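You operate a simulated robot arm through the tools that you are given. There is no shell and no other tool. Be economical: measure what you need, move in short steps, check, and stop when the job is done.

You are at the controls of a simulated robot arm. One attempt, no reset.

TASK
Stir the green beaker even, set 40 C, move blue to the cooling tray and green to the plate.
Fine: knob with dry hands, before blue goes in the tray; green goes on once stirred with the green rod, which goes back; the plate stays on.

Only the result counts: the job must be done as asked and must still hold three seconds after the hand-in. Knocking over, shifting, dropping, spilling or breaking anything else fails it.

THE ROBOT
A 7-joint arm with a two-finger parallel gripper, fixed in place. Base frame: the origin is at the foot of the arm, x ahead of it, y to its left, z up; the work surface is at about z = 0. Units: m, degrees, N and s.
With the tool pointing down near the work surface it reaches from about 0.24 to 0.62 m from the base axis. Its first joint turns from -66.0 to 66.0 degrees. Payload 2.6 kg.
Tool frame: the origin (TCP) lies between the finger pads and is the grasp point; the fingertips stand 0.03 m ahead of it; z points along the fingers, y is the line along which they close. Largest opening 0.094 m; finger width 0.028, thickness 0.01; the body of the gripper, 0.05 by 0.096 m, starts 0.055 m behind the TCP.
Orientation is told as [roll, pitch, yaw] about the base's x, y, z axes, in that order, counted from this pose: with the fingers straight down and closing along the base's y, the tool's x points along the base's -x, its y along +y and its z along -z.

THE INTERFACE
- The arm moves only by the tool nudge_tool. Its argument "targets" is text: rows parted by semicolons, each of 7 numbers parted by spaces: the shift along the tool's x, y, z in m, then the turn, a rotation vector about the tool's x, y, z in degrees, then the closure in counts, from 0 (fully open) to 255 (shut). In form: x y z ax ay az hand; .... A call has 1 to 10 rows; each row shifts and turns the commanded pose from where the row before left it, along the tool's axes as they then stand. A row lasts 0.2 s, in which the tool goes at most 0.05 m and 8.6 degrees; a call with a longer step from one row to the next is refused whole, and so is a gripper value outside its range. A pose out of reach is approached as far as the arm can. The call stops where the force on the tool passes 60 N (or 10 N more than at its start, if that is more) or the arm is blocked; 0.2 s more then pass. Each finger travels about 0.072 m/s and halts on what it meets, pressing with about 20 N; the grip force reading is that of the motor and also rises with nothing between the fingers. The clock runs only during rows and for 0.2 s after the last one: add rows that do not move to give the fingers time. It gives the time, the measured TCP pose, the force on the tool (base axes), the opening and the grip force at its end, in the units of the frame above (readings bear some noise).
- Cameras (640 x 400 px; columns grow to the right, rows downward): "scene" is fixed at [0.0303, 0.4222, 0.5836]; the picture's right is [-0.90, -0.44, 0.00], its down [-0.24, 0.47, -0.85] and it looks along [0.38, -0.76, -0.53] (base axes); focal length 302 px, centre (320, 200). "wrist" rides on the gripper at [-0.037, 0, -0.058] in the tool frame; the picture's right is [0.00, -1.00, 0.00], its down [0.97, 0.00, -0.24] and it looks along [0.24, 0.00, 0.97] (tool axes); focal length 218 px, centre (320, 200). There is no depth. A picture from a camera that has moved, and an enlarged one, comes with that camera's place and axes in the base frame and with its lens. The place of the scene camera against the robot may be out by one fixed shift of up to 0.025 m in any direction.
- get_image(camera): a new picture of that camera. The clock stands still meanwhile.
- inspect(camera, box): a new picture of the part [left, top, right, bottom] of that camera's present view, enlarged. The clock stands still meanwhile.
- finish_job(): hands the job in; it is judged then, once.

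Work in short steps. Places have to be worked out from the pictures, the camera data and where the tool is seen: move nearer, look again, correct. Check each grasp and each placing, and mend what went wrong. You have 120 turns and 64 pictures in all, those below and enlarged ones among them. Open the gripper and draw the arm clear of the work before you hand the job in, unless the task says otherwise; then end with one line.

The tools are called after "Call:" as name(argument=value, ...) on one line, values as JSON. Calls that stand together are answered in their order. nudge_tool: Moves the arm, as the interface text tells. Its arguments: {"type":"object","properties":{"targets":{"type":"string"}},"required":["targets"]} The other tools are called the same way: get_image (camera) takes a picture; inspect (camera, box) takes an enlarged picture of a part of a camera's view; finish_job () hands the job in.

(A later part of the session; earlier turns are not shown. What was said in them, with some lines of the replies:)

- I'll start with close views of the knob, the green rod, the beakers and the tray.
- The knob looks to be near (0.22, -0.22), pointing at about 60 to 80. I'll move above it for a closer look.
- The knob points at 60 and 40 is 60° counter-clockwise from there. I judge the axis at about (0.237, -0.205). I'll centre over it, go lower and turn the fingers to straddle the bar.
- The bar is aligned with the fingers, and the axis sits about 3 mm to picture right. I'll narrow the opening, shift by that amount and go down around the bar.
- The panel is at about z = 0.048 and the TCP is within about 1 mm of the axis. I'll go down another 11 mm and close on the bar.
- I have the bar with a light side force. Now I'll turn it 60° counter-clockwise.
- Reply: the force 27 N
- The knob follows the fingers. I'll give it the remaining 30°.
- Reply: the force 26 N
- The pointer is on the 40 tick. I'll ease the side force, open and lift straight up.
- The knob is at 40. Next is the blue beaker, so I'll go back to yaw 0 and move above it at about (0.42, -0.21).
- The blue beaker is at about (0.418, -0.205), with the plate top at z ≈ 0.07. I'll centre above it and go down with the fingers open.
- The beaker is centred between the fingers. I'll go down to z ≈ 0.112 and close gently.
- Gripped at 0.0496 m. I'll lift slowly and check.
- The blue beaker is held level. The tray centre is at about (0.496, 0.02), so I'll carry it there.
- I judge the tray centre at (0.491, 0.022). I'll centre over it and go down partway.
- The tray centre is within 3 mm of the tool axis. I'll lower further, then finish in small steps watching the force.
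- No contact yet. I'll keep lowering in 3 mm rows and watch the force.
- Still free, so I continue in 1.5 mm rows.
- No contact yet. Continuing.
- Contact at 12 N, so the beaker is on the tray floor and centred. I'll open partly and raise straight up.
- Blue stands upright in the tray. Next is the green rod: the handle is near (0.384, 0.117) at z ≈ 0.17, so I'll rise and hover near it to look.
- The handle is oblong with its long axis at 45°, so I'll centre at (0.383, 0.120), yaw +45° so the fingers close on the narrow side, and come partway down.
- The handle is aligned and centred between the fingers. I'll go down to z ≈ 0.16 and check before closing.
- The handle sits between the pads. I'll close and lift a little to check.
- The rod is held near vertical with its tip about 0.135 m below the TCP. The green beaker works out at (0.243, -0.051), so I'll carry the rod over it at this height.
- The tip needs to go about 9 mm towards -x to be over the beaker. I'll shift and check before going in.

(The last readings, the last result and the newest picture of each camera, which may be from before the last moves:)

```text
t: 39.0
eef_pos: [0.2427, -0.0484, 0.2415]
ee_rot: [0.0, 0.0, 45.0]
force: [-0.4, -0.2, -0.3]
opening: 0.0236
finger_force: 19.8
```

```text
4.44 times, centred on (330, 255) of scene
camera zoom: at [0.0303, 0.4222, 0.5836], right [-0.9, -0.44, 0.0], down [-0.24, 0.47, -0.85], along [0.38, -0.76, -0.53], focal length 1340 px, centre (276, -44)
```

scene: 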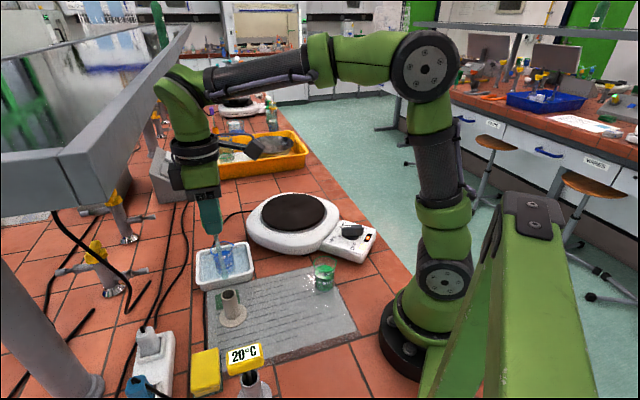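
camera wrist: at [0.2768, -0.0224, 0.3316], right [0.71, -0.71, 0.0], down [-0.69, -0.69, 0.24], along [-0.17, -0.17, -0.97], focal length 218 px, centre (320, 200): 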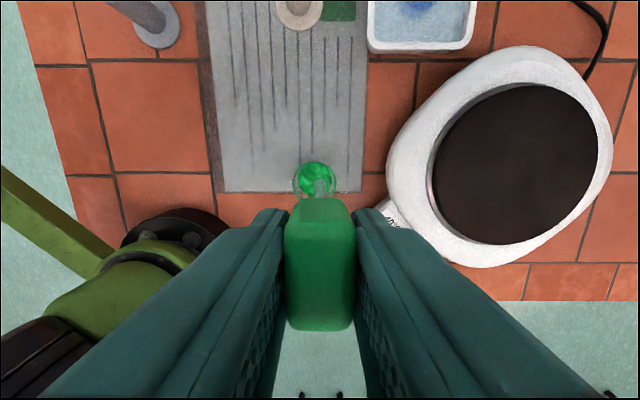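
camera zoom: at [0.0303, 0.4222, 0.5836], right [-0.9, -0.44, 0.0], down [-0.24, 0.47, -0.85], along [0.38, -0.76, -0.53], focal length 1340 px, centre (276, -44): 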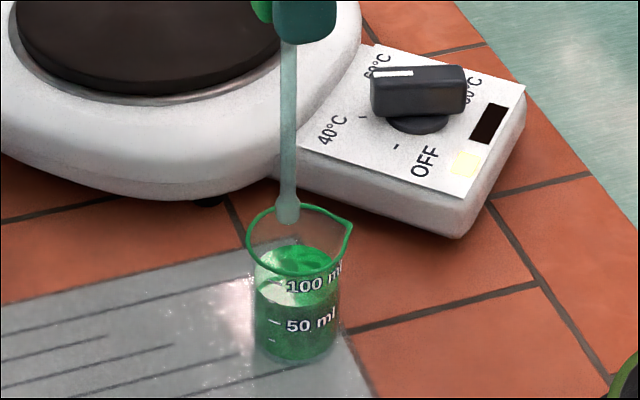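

The tip is nearly centred over the mouth, needing about 3.5 mm along tool x. I'll correct that and lower the rod into the liquid.

Call:
nudge_tool(targets="0.0035 0.0005 0 0 0 0 225;0 0 0.015 0 0 0 225;0 0 0.02 0 0 0 225;0 0 0.02 0 0 0 225;0 0 0.015 0 0 0 225;0 0 0.007 0 0 0 225;0 0 0 0 0 0 225")

Call:
inspect(camera="scene", box=[290, 210, 370, 300])

Call:
inspect(camera="wrist", box=[230, 60, 410, 240])

```text
t: 40.6
eef_pos: [0.2386, -0.0502, 0.1631]
ee_rot: [0.0, 0.0, 45.0]
force: [0.7, 0.6, 0.3]
opening: 0.0236
finger_force: 19.1
```

```text
4.44 times, centred on (330, 255) of scene
camera zoom: at [0.0303, 0.4222, 0.5836], right [-0.9, -0.44, 0.0], down [-0.24, 0.47, -0.85], along [0.38, -0.76, -0.53], focal length 1340 px, centre (276, -44)
```

zoom: 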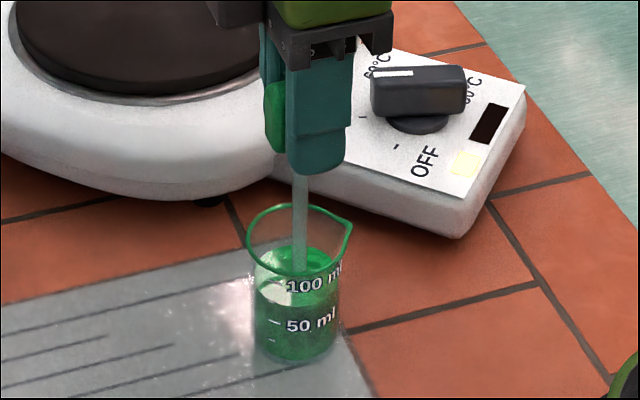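

```text
2.22 times, centred on (320, 150) of wrist
camera zoom: at [0.2635, -0.0232, 0.2217], right [0.71, -0.71, 0.0], down [-0.69, -0.69, 0.24], along [-0.17, -0.17, -0.97], focal length 485 px, centre (320, 311)
```

zoom: 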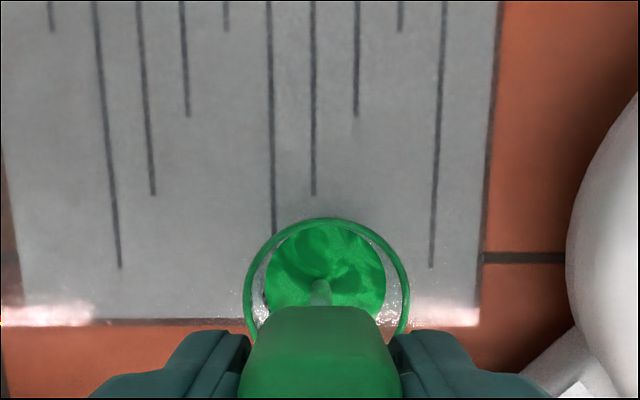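

The rod is in the liquid and centred within about 2 mm, with no contact force. I'll stir in circles of 9 mm radius.

Call:
nudge_tool(targets="0.009 -0.0015 0 0 0 0 225;-0.0026 0.0064 0 0 0 0 225;-0.0064 0.0026 0 0 0 0 225;-0.0064 -0.0026 0 0 0 0 225;-0.0026 -0.0064 0 0 0 0 225;0.0026 -0.0064 0 0 0 0 225;0.0064 -0.0026 0 0 0 0 225;0.0064 0.0026 0 0 0 0 225;0.0026 0.0064 0 0 0 0 225")

```text
t: 42.6
eef_pos: [0.2312, -0.0572, 0.1629]
ee_rot: [-0.1, -0.1, 45.1]
force: [1.0, 0.6, -0.6]
opening: 0.0236
finger_force: 20.3
```

No contact during that turn. I'll make more turns.

Call:
nudge_tool(targets="-0.0026 0.0064 0 0 0 0 225;-0.0064 0.0026 0 0 0 0 225;-0.0064 -0.0026 0 0 0 0 225;-0.0026 -0.0064 0 0 0 0 225;0.0026 -0.0064 0 0 0 0 225;0.0064 -0.0026 0 0 0 0 225;0.0064 0.0026 0 0 0 0 225;0.0026 0.0064 0 0 0 0 225")

Call:
nudge_tool(targets="-0.0026 0.0064 0 0 0 0 225;-0.0064 0.0026 0 0 0 0 225;-0.0064 -0.0026 0 0 0 0 225;-0.0026 -0.0064 0 0 0 0 225;0.0026 -0.0064 0 0 0 0 225;0.0064 -0.0026 0 0 0 0 225;0.0064 0.0026 0 0 0 0 225;0.0026 0.0064 0 0 0 0 225")

Call:
inspect(camera="scene", box=[290, 210, 370, 300])

```text
t: 44.4
eef_pos: [0.2321, -0.057, 0.1637]
ee_rot: [0.0, 0.0, 45.1]
force: [-1.1, -0.5, -1.1]
opening: 0.0236
finger_force: 20.1
```

```text
t: 46.2
eef_pos: [0.2318, -0.0575, 0.1635]
ee_rot: [0.0, 0.0, 45.0]
force: [-0.1, 0.3, 0.0]
opening: 0.0237
finger_force: 20.1
```

```text
4.44 times, centred on (330, 255) of scene
camera zoom: at [0.0303, 0.4222, 0.5836], right [-0.9, -0.44, 0.0], down [-0.24, 0.47, -0.85], along [0.38, -0.76, -0.53], focal length 1340 px, centre (276, -44)
```

zoom: 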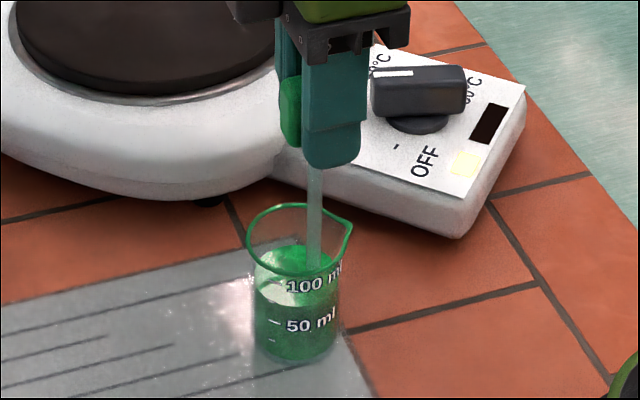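

Call:
nudge_tool(targets="-0.0026 0.0064 0 0 0 0 225;-0.0064 0.0026 0 0 0 0 225;-0.0064 -0.0026 0 0 0 0 225;-0.0026 -0.0064 0 0 0 0 225;0.0026 -0.0064 0 0 0 0 225;0.0064 -0.0026 0 0 0 0 225;0.0064 0.0026 0 0 0 0 225;0.0026 0.0064 0 0 0 0 225")

Call:
nudge_tool(targets="-0.0026 0.0064 0 0 0 0 225;-0.0064 0.0026 0 0 0 0 225;-0.0064 -0.0026 0 0 0 0 225;-0.0026 -0.0064 0 0 0 0 225;0.0026 -0.0064 0 0 0 0 225;0.0064 -0.0026 0 0 0 0 225;0.0064 0.0026 0 0 0 0 225;0.0026 0.0064 0 0 0 0 225")

Call:
inspect(camera="wrist", box=[260, 100, 380, 240])

```text
t: 48.0
eef_pos: [0.2321, -0.0586, 0.164]
ee_rot: [0.0, -0.1, 44.9]
force: [-0.5, -0.5, 0.2]
opening: 0.0237
finger_force: 20.0
```

```text
t: 49.8
eef_pos: [0.2323, -0.0577, 0.1655]
ee_rot: [0.0, 0.0, 45.0]
force: [0.2, 0.0, 0.1]
opening: 0.0234
finger_force: 20.2
```

```text
2.86 times, centred on (320, 170) of wrist
camera zoom: at [0.2586, -0.0309, 0.2226], right [0.71, -0.71, 0.0], down [-0.69, -0.69, 0.24], along [-0.17, -0.17, -0.97], focal length 624 px, centre (320, 286)
```

zoom: 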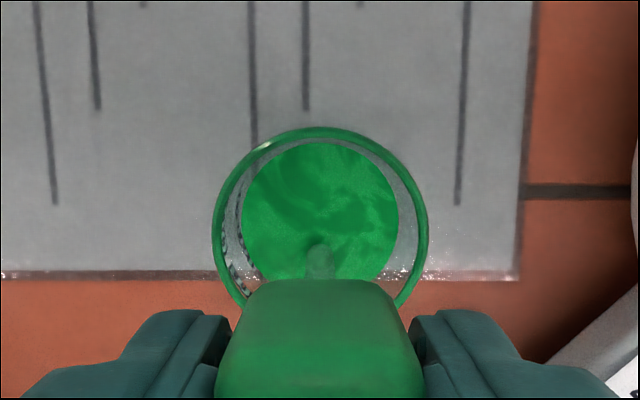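

The streaks are fainter but still there. I'll stir faster and slightly deeper.

Call:
nudge_tool(targets="-0.009 0.009 0.003 0 0 0 225;-0.009 -0.009 0 0 0 0 225;0.009 -0.009 0 0 0 0 225;0.009 0.009 0 0 0 0 225;-0.009 0.009 0 0 0 0 225;-0.009 -0.009 0 0 0 0 225;0.009 -0.009 0 0 0 0 225;0.009 0.009 0 0 0 0 225")

Call:
nudge_tool(targets="-0.009 0.009 0 0 0 0 225;-0.009 -0.009 0 0 0 0 225;0.009 -0.009 0 0 0 0 225;0.009 0.009 0 0 0 0 225;-0.009 0.009 0 0 0 0 225;-0.009 -0.009 0 0 0 0 225;0.009 -0.009 0 0 0 0 225;0.009 0.009 0 0 0 0 225")

Call:
nudge_tool(targets="-0.009 0.009 0 0 0 0 225;-0.009 -0.009 0 0 0 0 225;0.009 -0.009 0 0 0 0 225;0.009 0.009 0 0 0 0 225;-0.009 0.009 0 0 0 0 225;-0.009 -0.009 0 0 0 0 225;0.009 -0.009 0 0 0 0 225;0.009 0.009 0 0 0 0 225")

Call:
inspect(camera="wrist", box=[260, 100, 380, 240])

```text
t: 51.6
eef_pos: [0.2322, -0.0572, 0.1605]
ee_rot: [0.0, 0.0, 45.0]
force: [0.9, 0.1, 2.2]
opening: 0.0237
finger_force: 19.9
```

```text
t: 53.4
eef_pos: [0.2329, -0.0555, 0.1608]
ee_rot: [0.0, -0.1, 45.0]
force: [-0.1, -1.2, -1.1]
opening: 0.0236
finger_force: 19.9
```

```text
t: 55.2
eef_pos: [0.2323, -0.0567, 0.1599]
ee_rot: [0.0, -0.1, 45.0]
force: [-0.2, -0.7, -0.3]
opening: 0.0235
finger_force: 20.2
```

```text
2.86 times, centred on (320, 170) of wrist
camera zoom: at [0.2589, -0.0292, 0.2181], right [0.71, -0.71, 0.0], down [-0.69, -0.69, 0.24], along [-0.17, -0.17, -0.97], focal length 624 px, centre (320, 286)
```

zoom: 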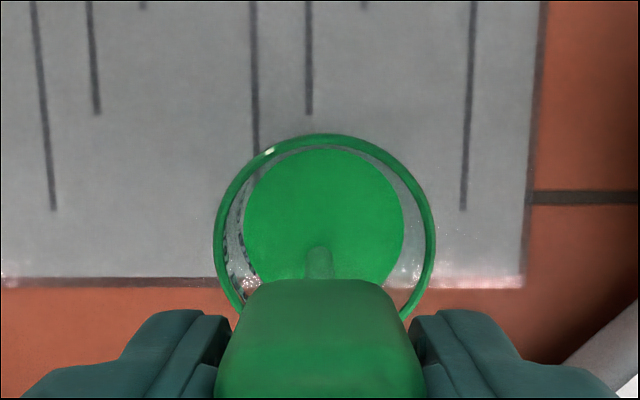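

The liquid is even now. I'll make two more turns for margin, return to the centre and lift out slowly.

Call:
nudge_tool(targets="-0.009 0.009 0 0 0 0 225;-0.009 -0.009 0 0 0 0 225;0.009 -0.009 0 0 0 0 225;0.009 0.009 0 0 0 0 225;-0.009 0.009 0 0 0 0 225;-0.009 -0.009 0 0 0 0 225;0.009 -0.009 0 0 0 0 225;0.009 0.009 0 0 0 0 225;-0.009 0 0 0 0 0 225;0 0 0 0 0 0 225")

Call:
nudge_tool(targets="0 0 -0.015 0 0 0 225;0 0 -0.02 0 0 0 225;0 0 -0.02 0 0 0 225;0 0 -0.02 0 0 0 225;0 0 -0.02 0 0 0 225;0 0 -0.02 0 0 0 225;0 0 0 0 0 0 225;0 0 0 0 0 0 225;0 0 0 0 0 0 225")

```text
t: 57.4
eef_pos: [0.2377, -0.0502, 0.1614]
ee_rot: [-0.1, 0.0, 44.9]
force: [0.1, -0.4, -1.2]
opening: 0.0237
finger_force: 19.9
```

```text
t: 59.4
eef_pos: [0.2386, -0.0507, 0.2753]
ee_rot: [0.0, 0.0, 44.9]
force: [0.3, 0.5, 0.0]
opening: 0.0237
finger_force: 19.5
```

Now I'll reverse the commanded path exactly, back over the holder.

Call:
nudge_tool(targets="-0.0219 0.0019 0 0 0 0 225;-0.033 0.003 0 0 0 0 225;-0.033 0.003 0 0 0 0 225;-0.033 0.003 0 0 0 0 225;-0.033 0.003 0 0 0 0 225;-0.033 0.003 0 0 0 0 225;-0.0328 0.003 0 0 0 0 225;0 0 0 0 0 0 225;0 0 0 0 0 0 225")

Call:
inspect(camera="wrist", box=[260, 120, 380, 220])

```text
t: 61.4
eef_pos: [0.3827, 0.1214, 0.2729]
ee_rot: [-0.1, 0.0, 44.9]
force: [0.5, 0.2, 0.5]
opening: 0.0236
finger_force: 19.9
```

```text
4.00 times, centred on (320, 170) of wrist
camera zoom: at [0.4088, 0.1471, 0.3315], right [0.71, -0.71, 0.0], down [-0.69, -0.69, 0.24], along [-0.17, -0.17, -0.97], focal length 873 px, centre (320, 320)
```

zoom: 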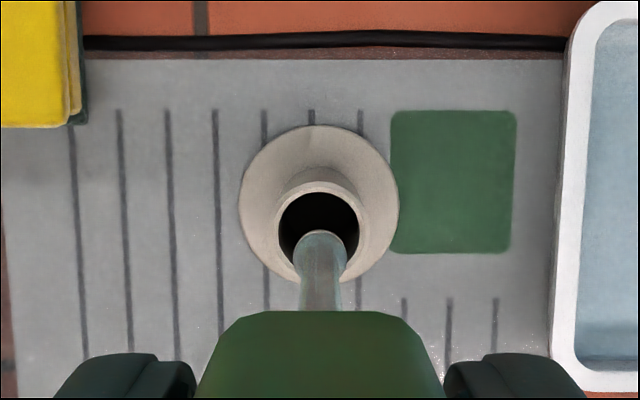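

The tip is about 3–4 mm short of the hole centre. I'll correct +3 mm along tool x and lower into the holder.

Call:
nudge_tool(targets="0.003 0 0 0 0 0 225;0 0 0.02 0 0 0 225;0 0 0.02 0 0 0 225;0 0 0.02 0 0 0 225;0 0 0.015 0 0 0 225;0 0 0 0 0 0 225")

Call:
inspect(camera="scene", box=[180, 220, 280, 340])

```text
t: 62.8
eef_pos: [0.3772, 0.1187, 0.1981]
ee_rot: [0.0, 0.0, 45.0]
force: [0.7, -0.2, -1.0]
opening: 0.0235
finger_force: 20.0
```

```text
3.33 times, centred on (230, 280) of scene
camera zoom: at [0.0303, 0.4222, 0.5836], right [-0.9, -0.44, 0.0], down [-0.24, 0.47, -0.85], along [0.38, -0.76, -0.53], focal length 1005 px, centre (620, -67)
```

zoom: 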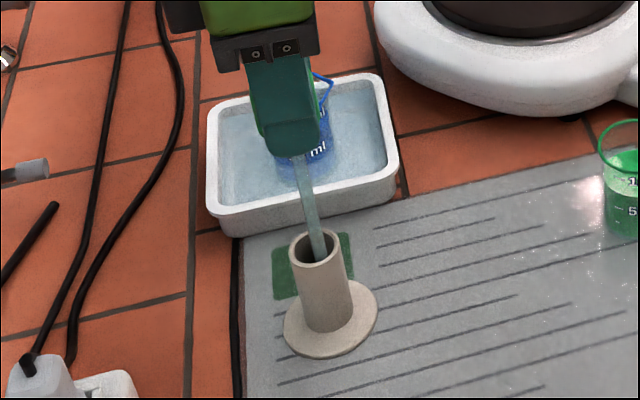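

The rod is inside the tube with no force. I'll lower to the original depth in small steps.

Call:
nudge_tool(targets="0 0 0.015 0 0 0 225;0 0 0.012 0 0 0 225;0 0 0.004 0 0 0 225;0 0 0.002 0 0 0 225;0 0 0 0 0 0 225")

```text
t: 64.0
eef_pos: [0.3776, 0.1174, 0.1673]
ee_rot: [0.0, 0.0, 45.0]
force: [0.3, 0.4, 0.2]
opening: 0.0234
finger_force: 19.7
```

Call:
nudge_tool(targets="0 0 0.002 0 0 0 225;0 0 0.001 0 0 0 225;0 0 0 0 0 0 225")

```text
t: 64.8
eef_pos: [0.3784, 0.1167, 0.1636]
ee_rot: [0.1, 0.0, 45.0]
force: [0.2, 0.0, 0.3]
opening: 0.0236
finger_force: 20.1
```

I'll take one last small step, then open slowly and rise.

Call:
nudge_tool(targets="0 0 0.0012 0 0 0 225;0 0 0 0 0 0 210;0 0 0 0 0 0 190;0 0 0 0 0 0 150;0 0 0 0 0 0 100;0 0 0 0 0 0 60;0 0 -0.03 0 0 0 60;0 0 -0.04 0 0 0 60;0 0 -0.05 0 0 0 0;0 0 0 0 0 0 0")

Call:
get_image(camera="scene")

```text
t: 67.0
eef_pos: [0.3791, 0.1186, 0.2821]
ee_rot: [0.0, 0.1, 45.0]
force: [-0.2, -0.3, -0.6]
opening: 0.0941
finger_force: 0.1
```

```text
11 pictures are left
```

scene: 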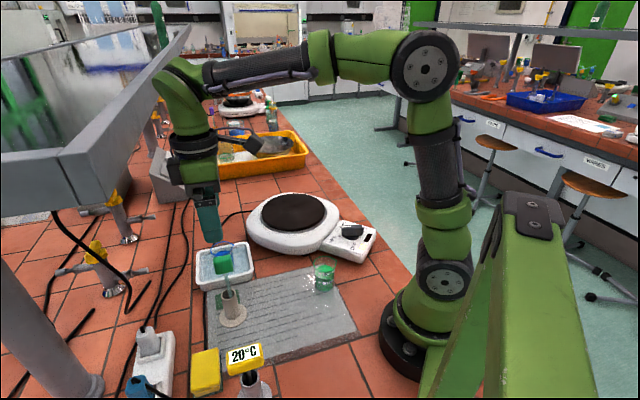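

The rod is back in its holder. Next is the green beaker at about (0.241, -0.048), so I'll move above it and partway down.

Call:
nudge_tool(targets="0.036 -0.0034 0 0 0 0 0;0.036 -0.0034 0 0 0 0 0;0.036 -0.0034 0 0 0 0 0;0.036 -0.0034 0 0 0 0 0;0.036 -0.0034 0 0 0 0 0;0.036 -0.0031 0 0 0 0 0;0 0 0.04 0 0 0 0;0 0 0.04 0 0 0 0;0 0 0.04 0 0 0 0;0 0 0 0 0 0 0")

Call:
get_image(camera="wrist")

```text
t: 69.2
eef_pos: [0.2399, -0.0488, 0.1641]
ee_rot: [-0.1, 0.0, 45.0]
force: [0.8, 0.9, 0.5]
opening: 0.0938
finger_force: 0.1
```

```text
10 pictures are left
camera wrist: at [0.266, -0.0231, 0.2221], right [0.71, -0.71, 0.0], down [-0.69, -0.69, 0.24], along [-0.17, -0.17, -0.97], focal length 218 px, centre (320, 200)
```

wrist: 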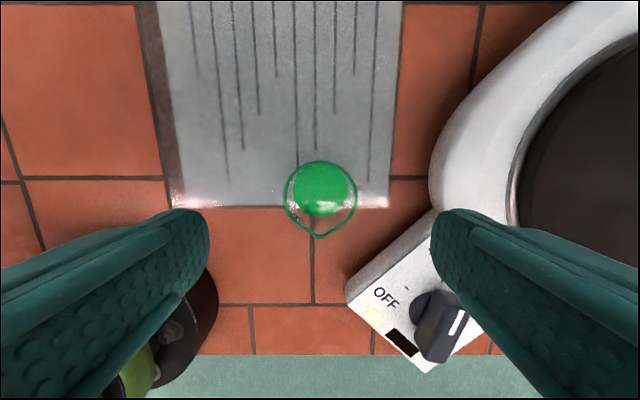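

The green liquid is even and the beaker is centred between the fingers. I'll narrow a little and go down to grasp height.

Call:
nudge_tool(targets="-0.002 0 0.03 0 0 0 40;0 0 0.03 0 0 0 40;0 0 0.03 0 0 0 40;0 0 0.02 0 0 0 40;0 0 0.009 0 0 0 40;0 0 0 0 0 0 40")

Call:
inspect(camera="scene", box=[280, 200, 400, 310])

```text
t: 70.6
eef_pos: [0.2409, -0.0487, 0.0442]
ee_rot: [0.0, 0.0, 45.0]
force: [-0.3, -0.7, 0.2]
opening: 0.0793
finger_force: 0.0
```

```text
3.64 times, centred on (340, 255) of scene
camera zoom: at [0.0303, 0.4222, 0.5836], right [-0.9, -0.44, 0.0], down [-0.24, 0.47, -0.85], along [0.38, -0.76, -0.53], focal length 1097 px, centre (247, 0)
```

zoom: 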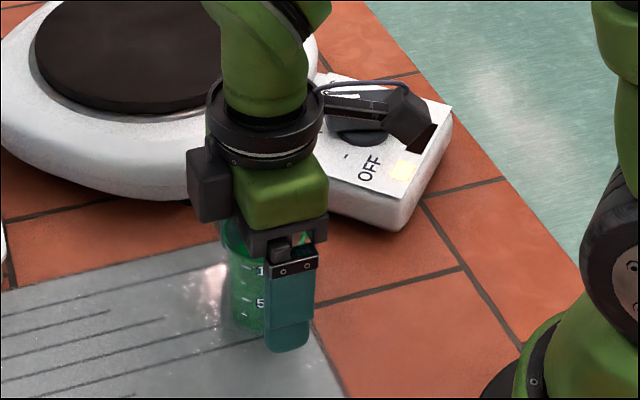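

Clear all around. I'll close on the beaker with the same closure as for blue.

Call:
nudge_tool(targets="0 0 0 0 0 0 70;0 0 0 0 0 0 100;0 0 0 0 0 0 120;0 0 0 0 0 0 145;0 0 0 0 0 0 145;0 0 0 0 0 0 145;0 0 0 0 0 0 145")

```text
t: 72.2
eef_pos: [0.2406, -0.0482, 0.0438]
ee_rot: [0.0, 0.0, 45.0]
force: [-0.7, 0.0, 0.0]
opening: 0.0518
finger_force: 20.0
```

Gripped at 0.0518 m. I'll lift slowly.

Call:
nudge_tool(targets="0 0 -0.01 0 0 0 145;0 0 -0.015 0 0 0 145;0 0 -0.02 0 0 0 145;0 0 -0.025 0 0 0 145;0 0 -0.025 0 0 0 145;0 0 -0.025 0 0 0 145;0 0 -0.02 0 0 0 145;0 0 -0.015 0 0 0 145;0 0 -0.01 0 0 0 145;0 0 0 0 0 0 145")

Call:
get_image(camera="scene")

```text
t: 74.4
eef_pos: [0.2404, -0.0477, 0.2116]
ee_rot: [0.0, 0.0, 45.1]
force: [0.3, -0.4, -1.0]
opening: 0.0517
finger_force: 20.1
```

```text
8 pictures are left
```

scene: 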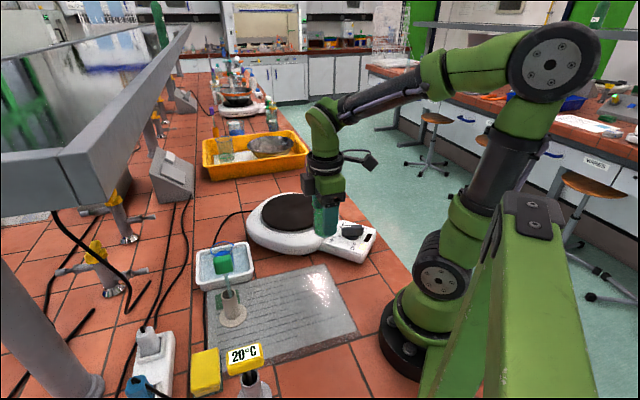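

The green beaker is lifted. I'll carry it to the plate centre at about (0.42, -0.205).

Call:
nudge_tool(targets="-0.0008 -0.012 0 0 0 0 145;-0.0018 -0.026 0 0 0 0 145;-0.0018 -0.028 0 0 0 0 145;-0.0019 -0.03 0 0 0 0 145;-0.0019 -0.03 0 0 0 0 145;-0.0019 -0.03 0 0 0 0 145;-0.0019 -0.028 0 0 0 0 145;-0.0018 -0.026 0 0 0 0 145;-0.0012 -0.018 0 0 0 0 145;-0.001 -0.0097 0 0 0 0 145")

Call:
nudge_tool(targets="0 0 0 0 0 0 145;0 0 0.015 0 0 0 145;0 0 0.02 0 0 0 145;0 0 0.02 0 0 0 145;0 0 0.01 0 0 0 145;0 0 0 0 0 0 145")

Call:
inspect(camera="scene", box=[230, 130, 350, 260])

```text
t: 76.6
eef_pos: [0.4219, -0.2049, 0.2102]
ee_rot: [0.0, 0.0, 45.0]
force: [-0.3, -0.9, -1.5]
opening: 0.0511
finger_force: 20.1
```

```text
t: 78.0
eef_pos: [0.4226, -0.2061, 0.1443]
ee_rot: [0.0, 0.0, 45.1]
force: [-0.3, 0.7, -1.3]
opening: 0.0499
finger_force: 19.7
```

```text
3.08 times, centred on (290, 195) of scene
camera zoom: at [0.0303, 0.4222, 0.5836], right [-0.9, -0.44, 0.0], down [-0.24, 0.47, -0.85], along [0.38, -0.76, -0.53], focal length 928 px, centre (412, 215)
```

zoom: 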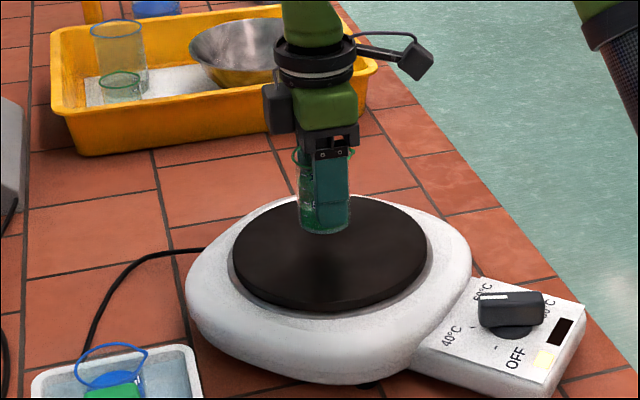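

Above the plate and level. I'll lower the rest in small steps, watching the force.

Call:
nudge_tool(targets="0 0 0.01 0 0 0 145;0 0 0.007 0 0 0 145;0 0 0.003 0 0 0 145;0 0 0 0 0 0 145")

Call:
nudge_tool(targets="0 0 0.0015 0 0 0 145;0 0 0.0015 0 0 0 145;0 0 0 0 0 0 145")

```text
t: 79.0
eef_pos: [0.4229, -0.2053, 0.1251]
ee_rot: [-0.1, 0.0, 45.0]
force: [-0.5, 0.0, -1.8]
opening: 0.0497
finger_force: 20.3
```

```text
t: 79.8
eef_pos: [0.4217, -0.2062, 0.1214]
ee_rot: [0.0, 0.1, 45.0]
force: [-0.4, 0.4, 0.9]
opening: 0.0499
finger_force: 20.1
```

Call:
nudge_tool(targets="0 0 0.001 0 0 0 145;0 0 0 0 0 0 145")

```text
t: 80.4
eef_pos: [0.4222, -0.2064, 0.121]
ee_rot: [-0.1, -0.1, 45.0]
force: [-3.2, 1.7, 14.9]
opening: 0.0502
finger_force: 20.7
```

Contact at 15 N, so the beaker is on the plate. I'll release slowly and rise.

Call:
nudge_tool(targets="0 0 0 0 0 0 130;0 0 0 0 0 0 110;0 0 0 0 0 0 80;0 0 0 0 0 0 50;0 0 0 0 0 0 40;0 0 -0.02 0 0 0 40;0 0 -0.03 0 0 0 40;0 0 -0.04 0 0 0 40;0 0 -0.04 0 0 0 0;0 0 -0.04 0 0 0 0")

Call:
get_image(camera="wrist")

Call:
inspect(camera="scene", box=[180, 160, 390, 340])

```text
t: 82.6
eef_pos: [0.4234, -0.2061, 0.2908]
ee_rot: [0.0, 0.0, 44.9]
force: [-0.8, -0.2, -0.3]
opening: 0.0942
finger_force: 0.1
```

```text
6 pictures are left
camera wrist: at [0.4492, -0.179, 0.3479], right [0.71, -0.71, 0.0], down [-0.69, -0.69, 0.24], along [-0.17, -0.17, -0.97], focal length 218 px, centre (320, 200)
```

wrist: 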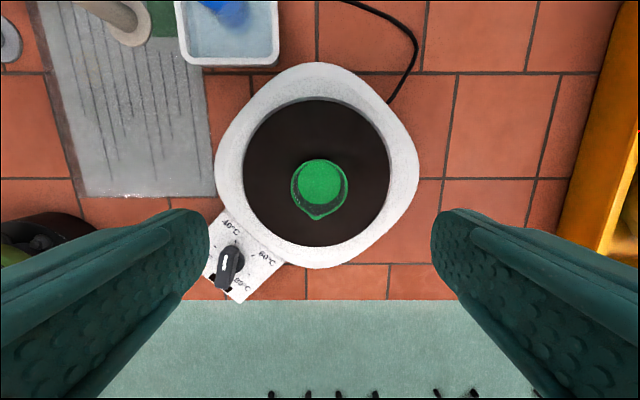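

```text
2.22 times, centred on (285, 250) of scene
camera zoom: at [0.0302, 0.4222, 0.5836], right [-0.9, -0.44, 0.0], down [-0.24, 0.47, -0.85], along [0.38, -0.76, -0.53], focal length 670 px, centre (398, 89)
```

zoom: 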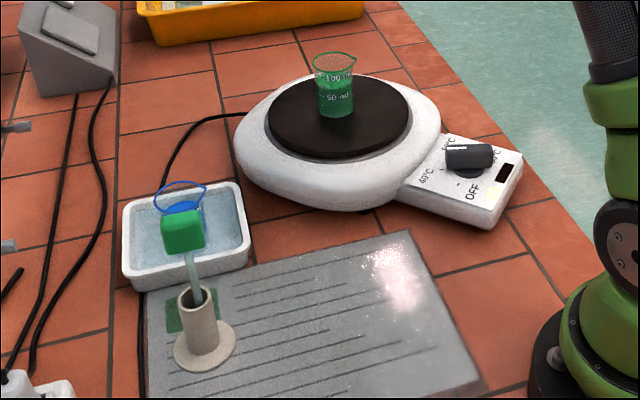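

Everything is in place. I'll check the knob and the indicator close up.

Call:
inspect(camera="wrist", box=[190, 190, 300, 310])

Call:
inspect(camera="scene", box=[300, 200, 390, 270])

```text
3.33 times, centred on (245, 250) of wrist
camera zoom: at [0.4492, -0.179, 0.3479], right [0.71, -0.71, 0.0], down [-0.69, -0.69, 0.24], along [-0.17, -0.17, -0.97], focal length 728 px, centre (570, 33)
```

zoom: 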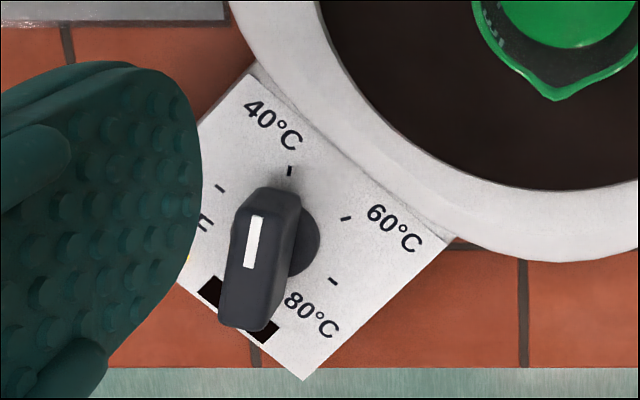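

```text
5.71 times, centred on (345, 235) of scene
camera zoom: at [0.0302, 0.4222, 0.5836], right [-0.9, -0.44, 0.0], down [-0.24, 0.47, -0.85], along [0.38, -0.76, -0.53], focal length 1723 px, centre (177, 0)
```

zoom: 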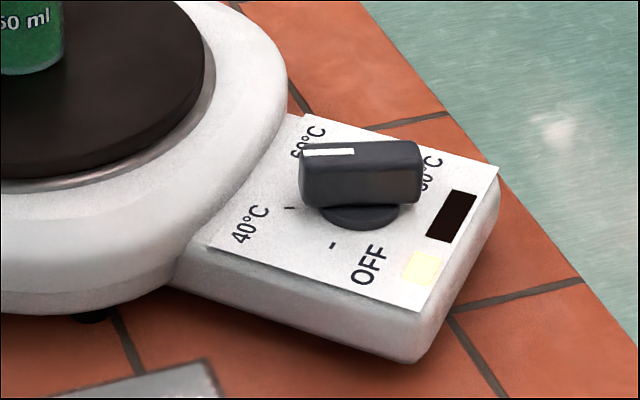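

The knob is at 40 with the power lamp lit, green is on the plate, blue is in the tray and the rod is in its holder. I'll draw the arm a bit further up and hand in.

Call:
nudge_tool(targets="0 0 -0.04 0 0 0 0;0 0 -0.04 0 0 0 0;0 0 0 0 0 0 0;0 0 0 0 0 0 0")

Call:
finish_job()

```text
t: 83.6
eef_pos: [0.4222, -0.2045, 0.3714]
ee_rot: [0.0, 0.0, 45.0]
force: [-0.5, 0.2, -0.3]
opening: 0.094
finger_force: 0.1
```

```text
The job is handed in.
```

I set the knob to 40 °C first, before anything touched the tray. Blue is in the cooling tray, and green was stirred even and is on the plate. The green rod is back in its holder and the plate is still on. I handed the job in with the gripper open and the arm clear.
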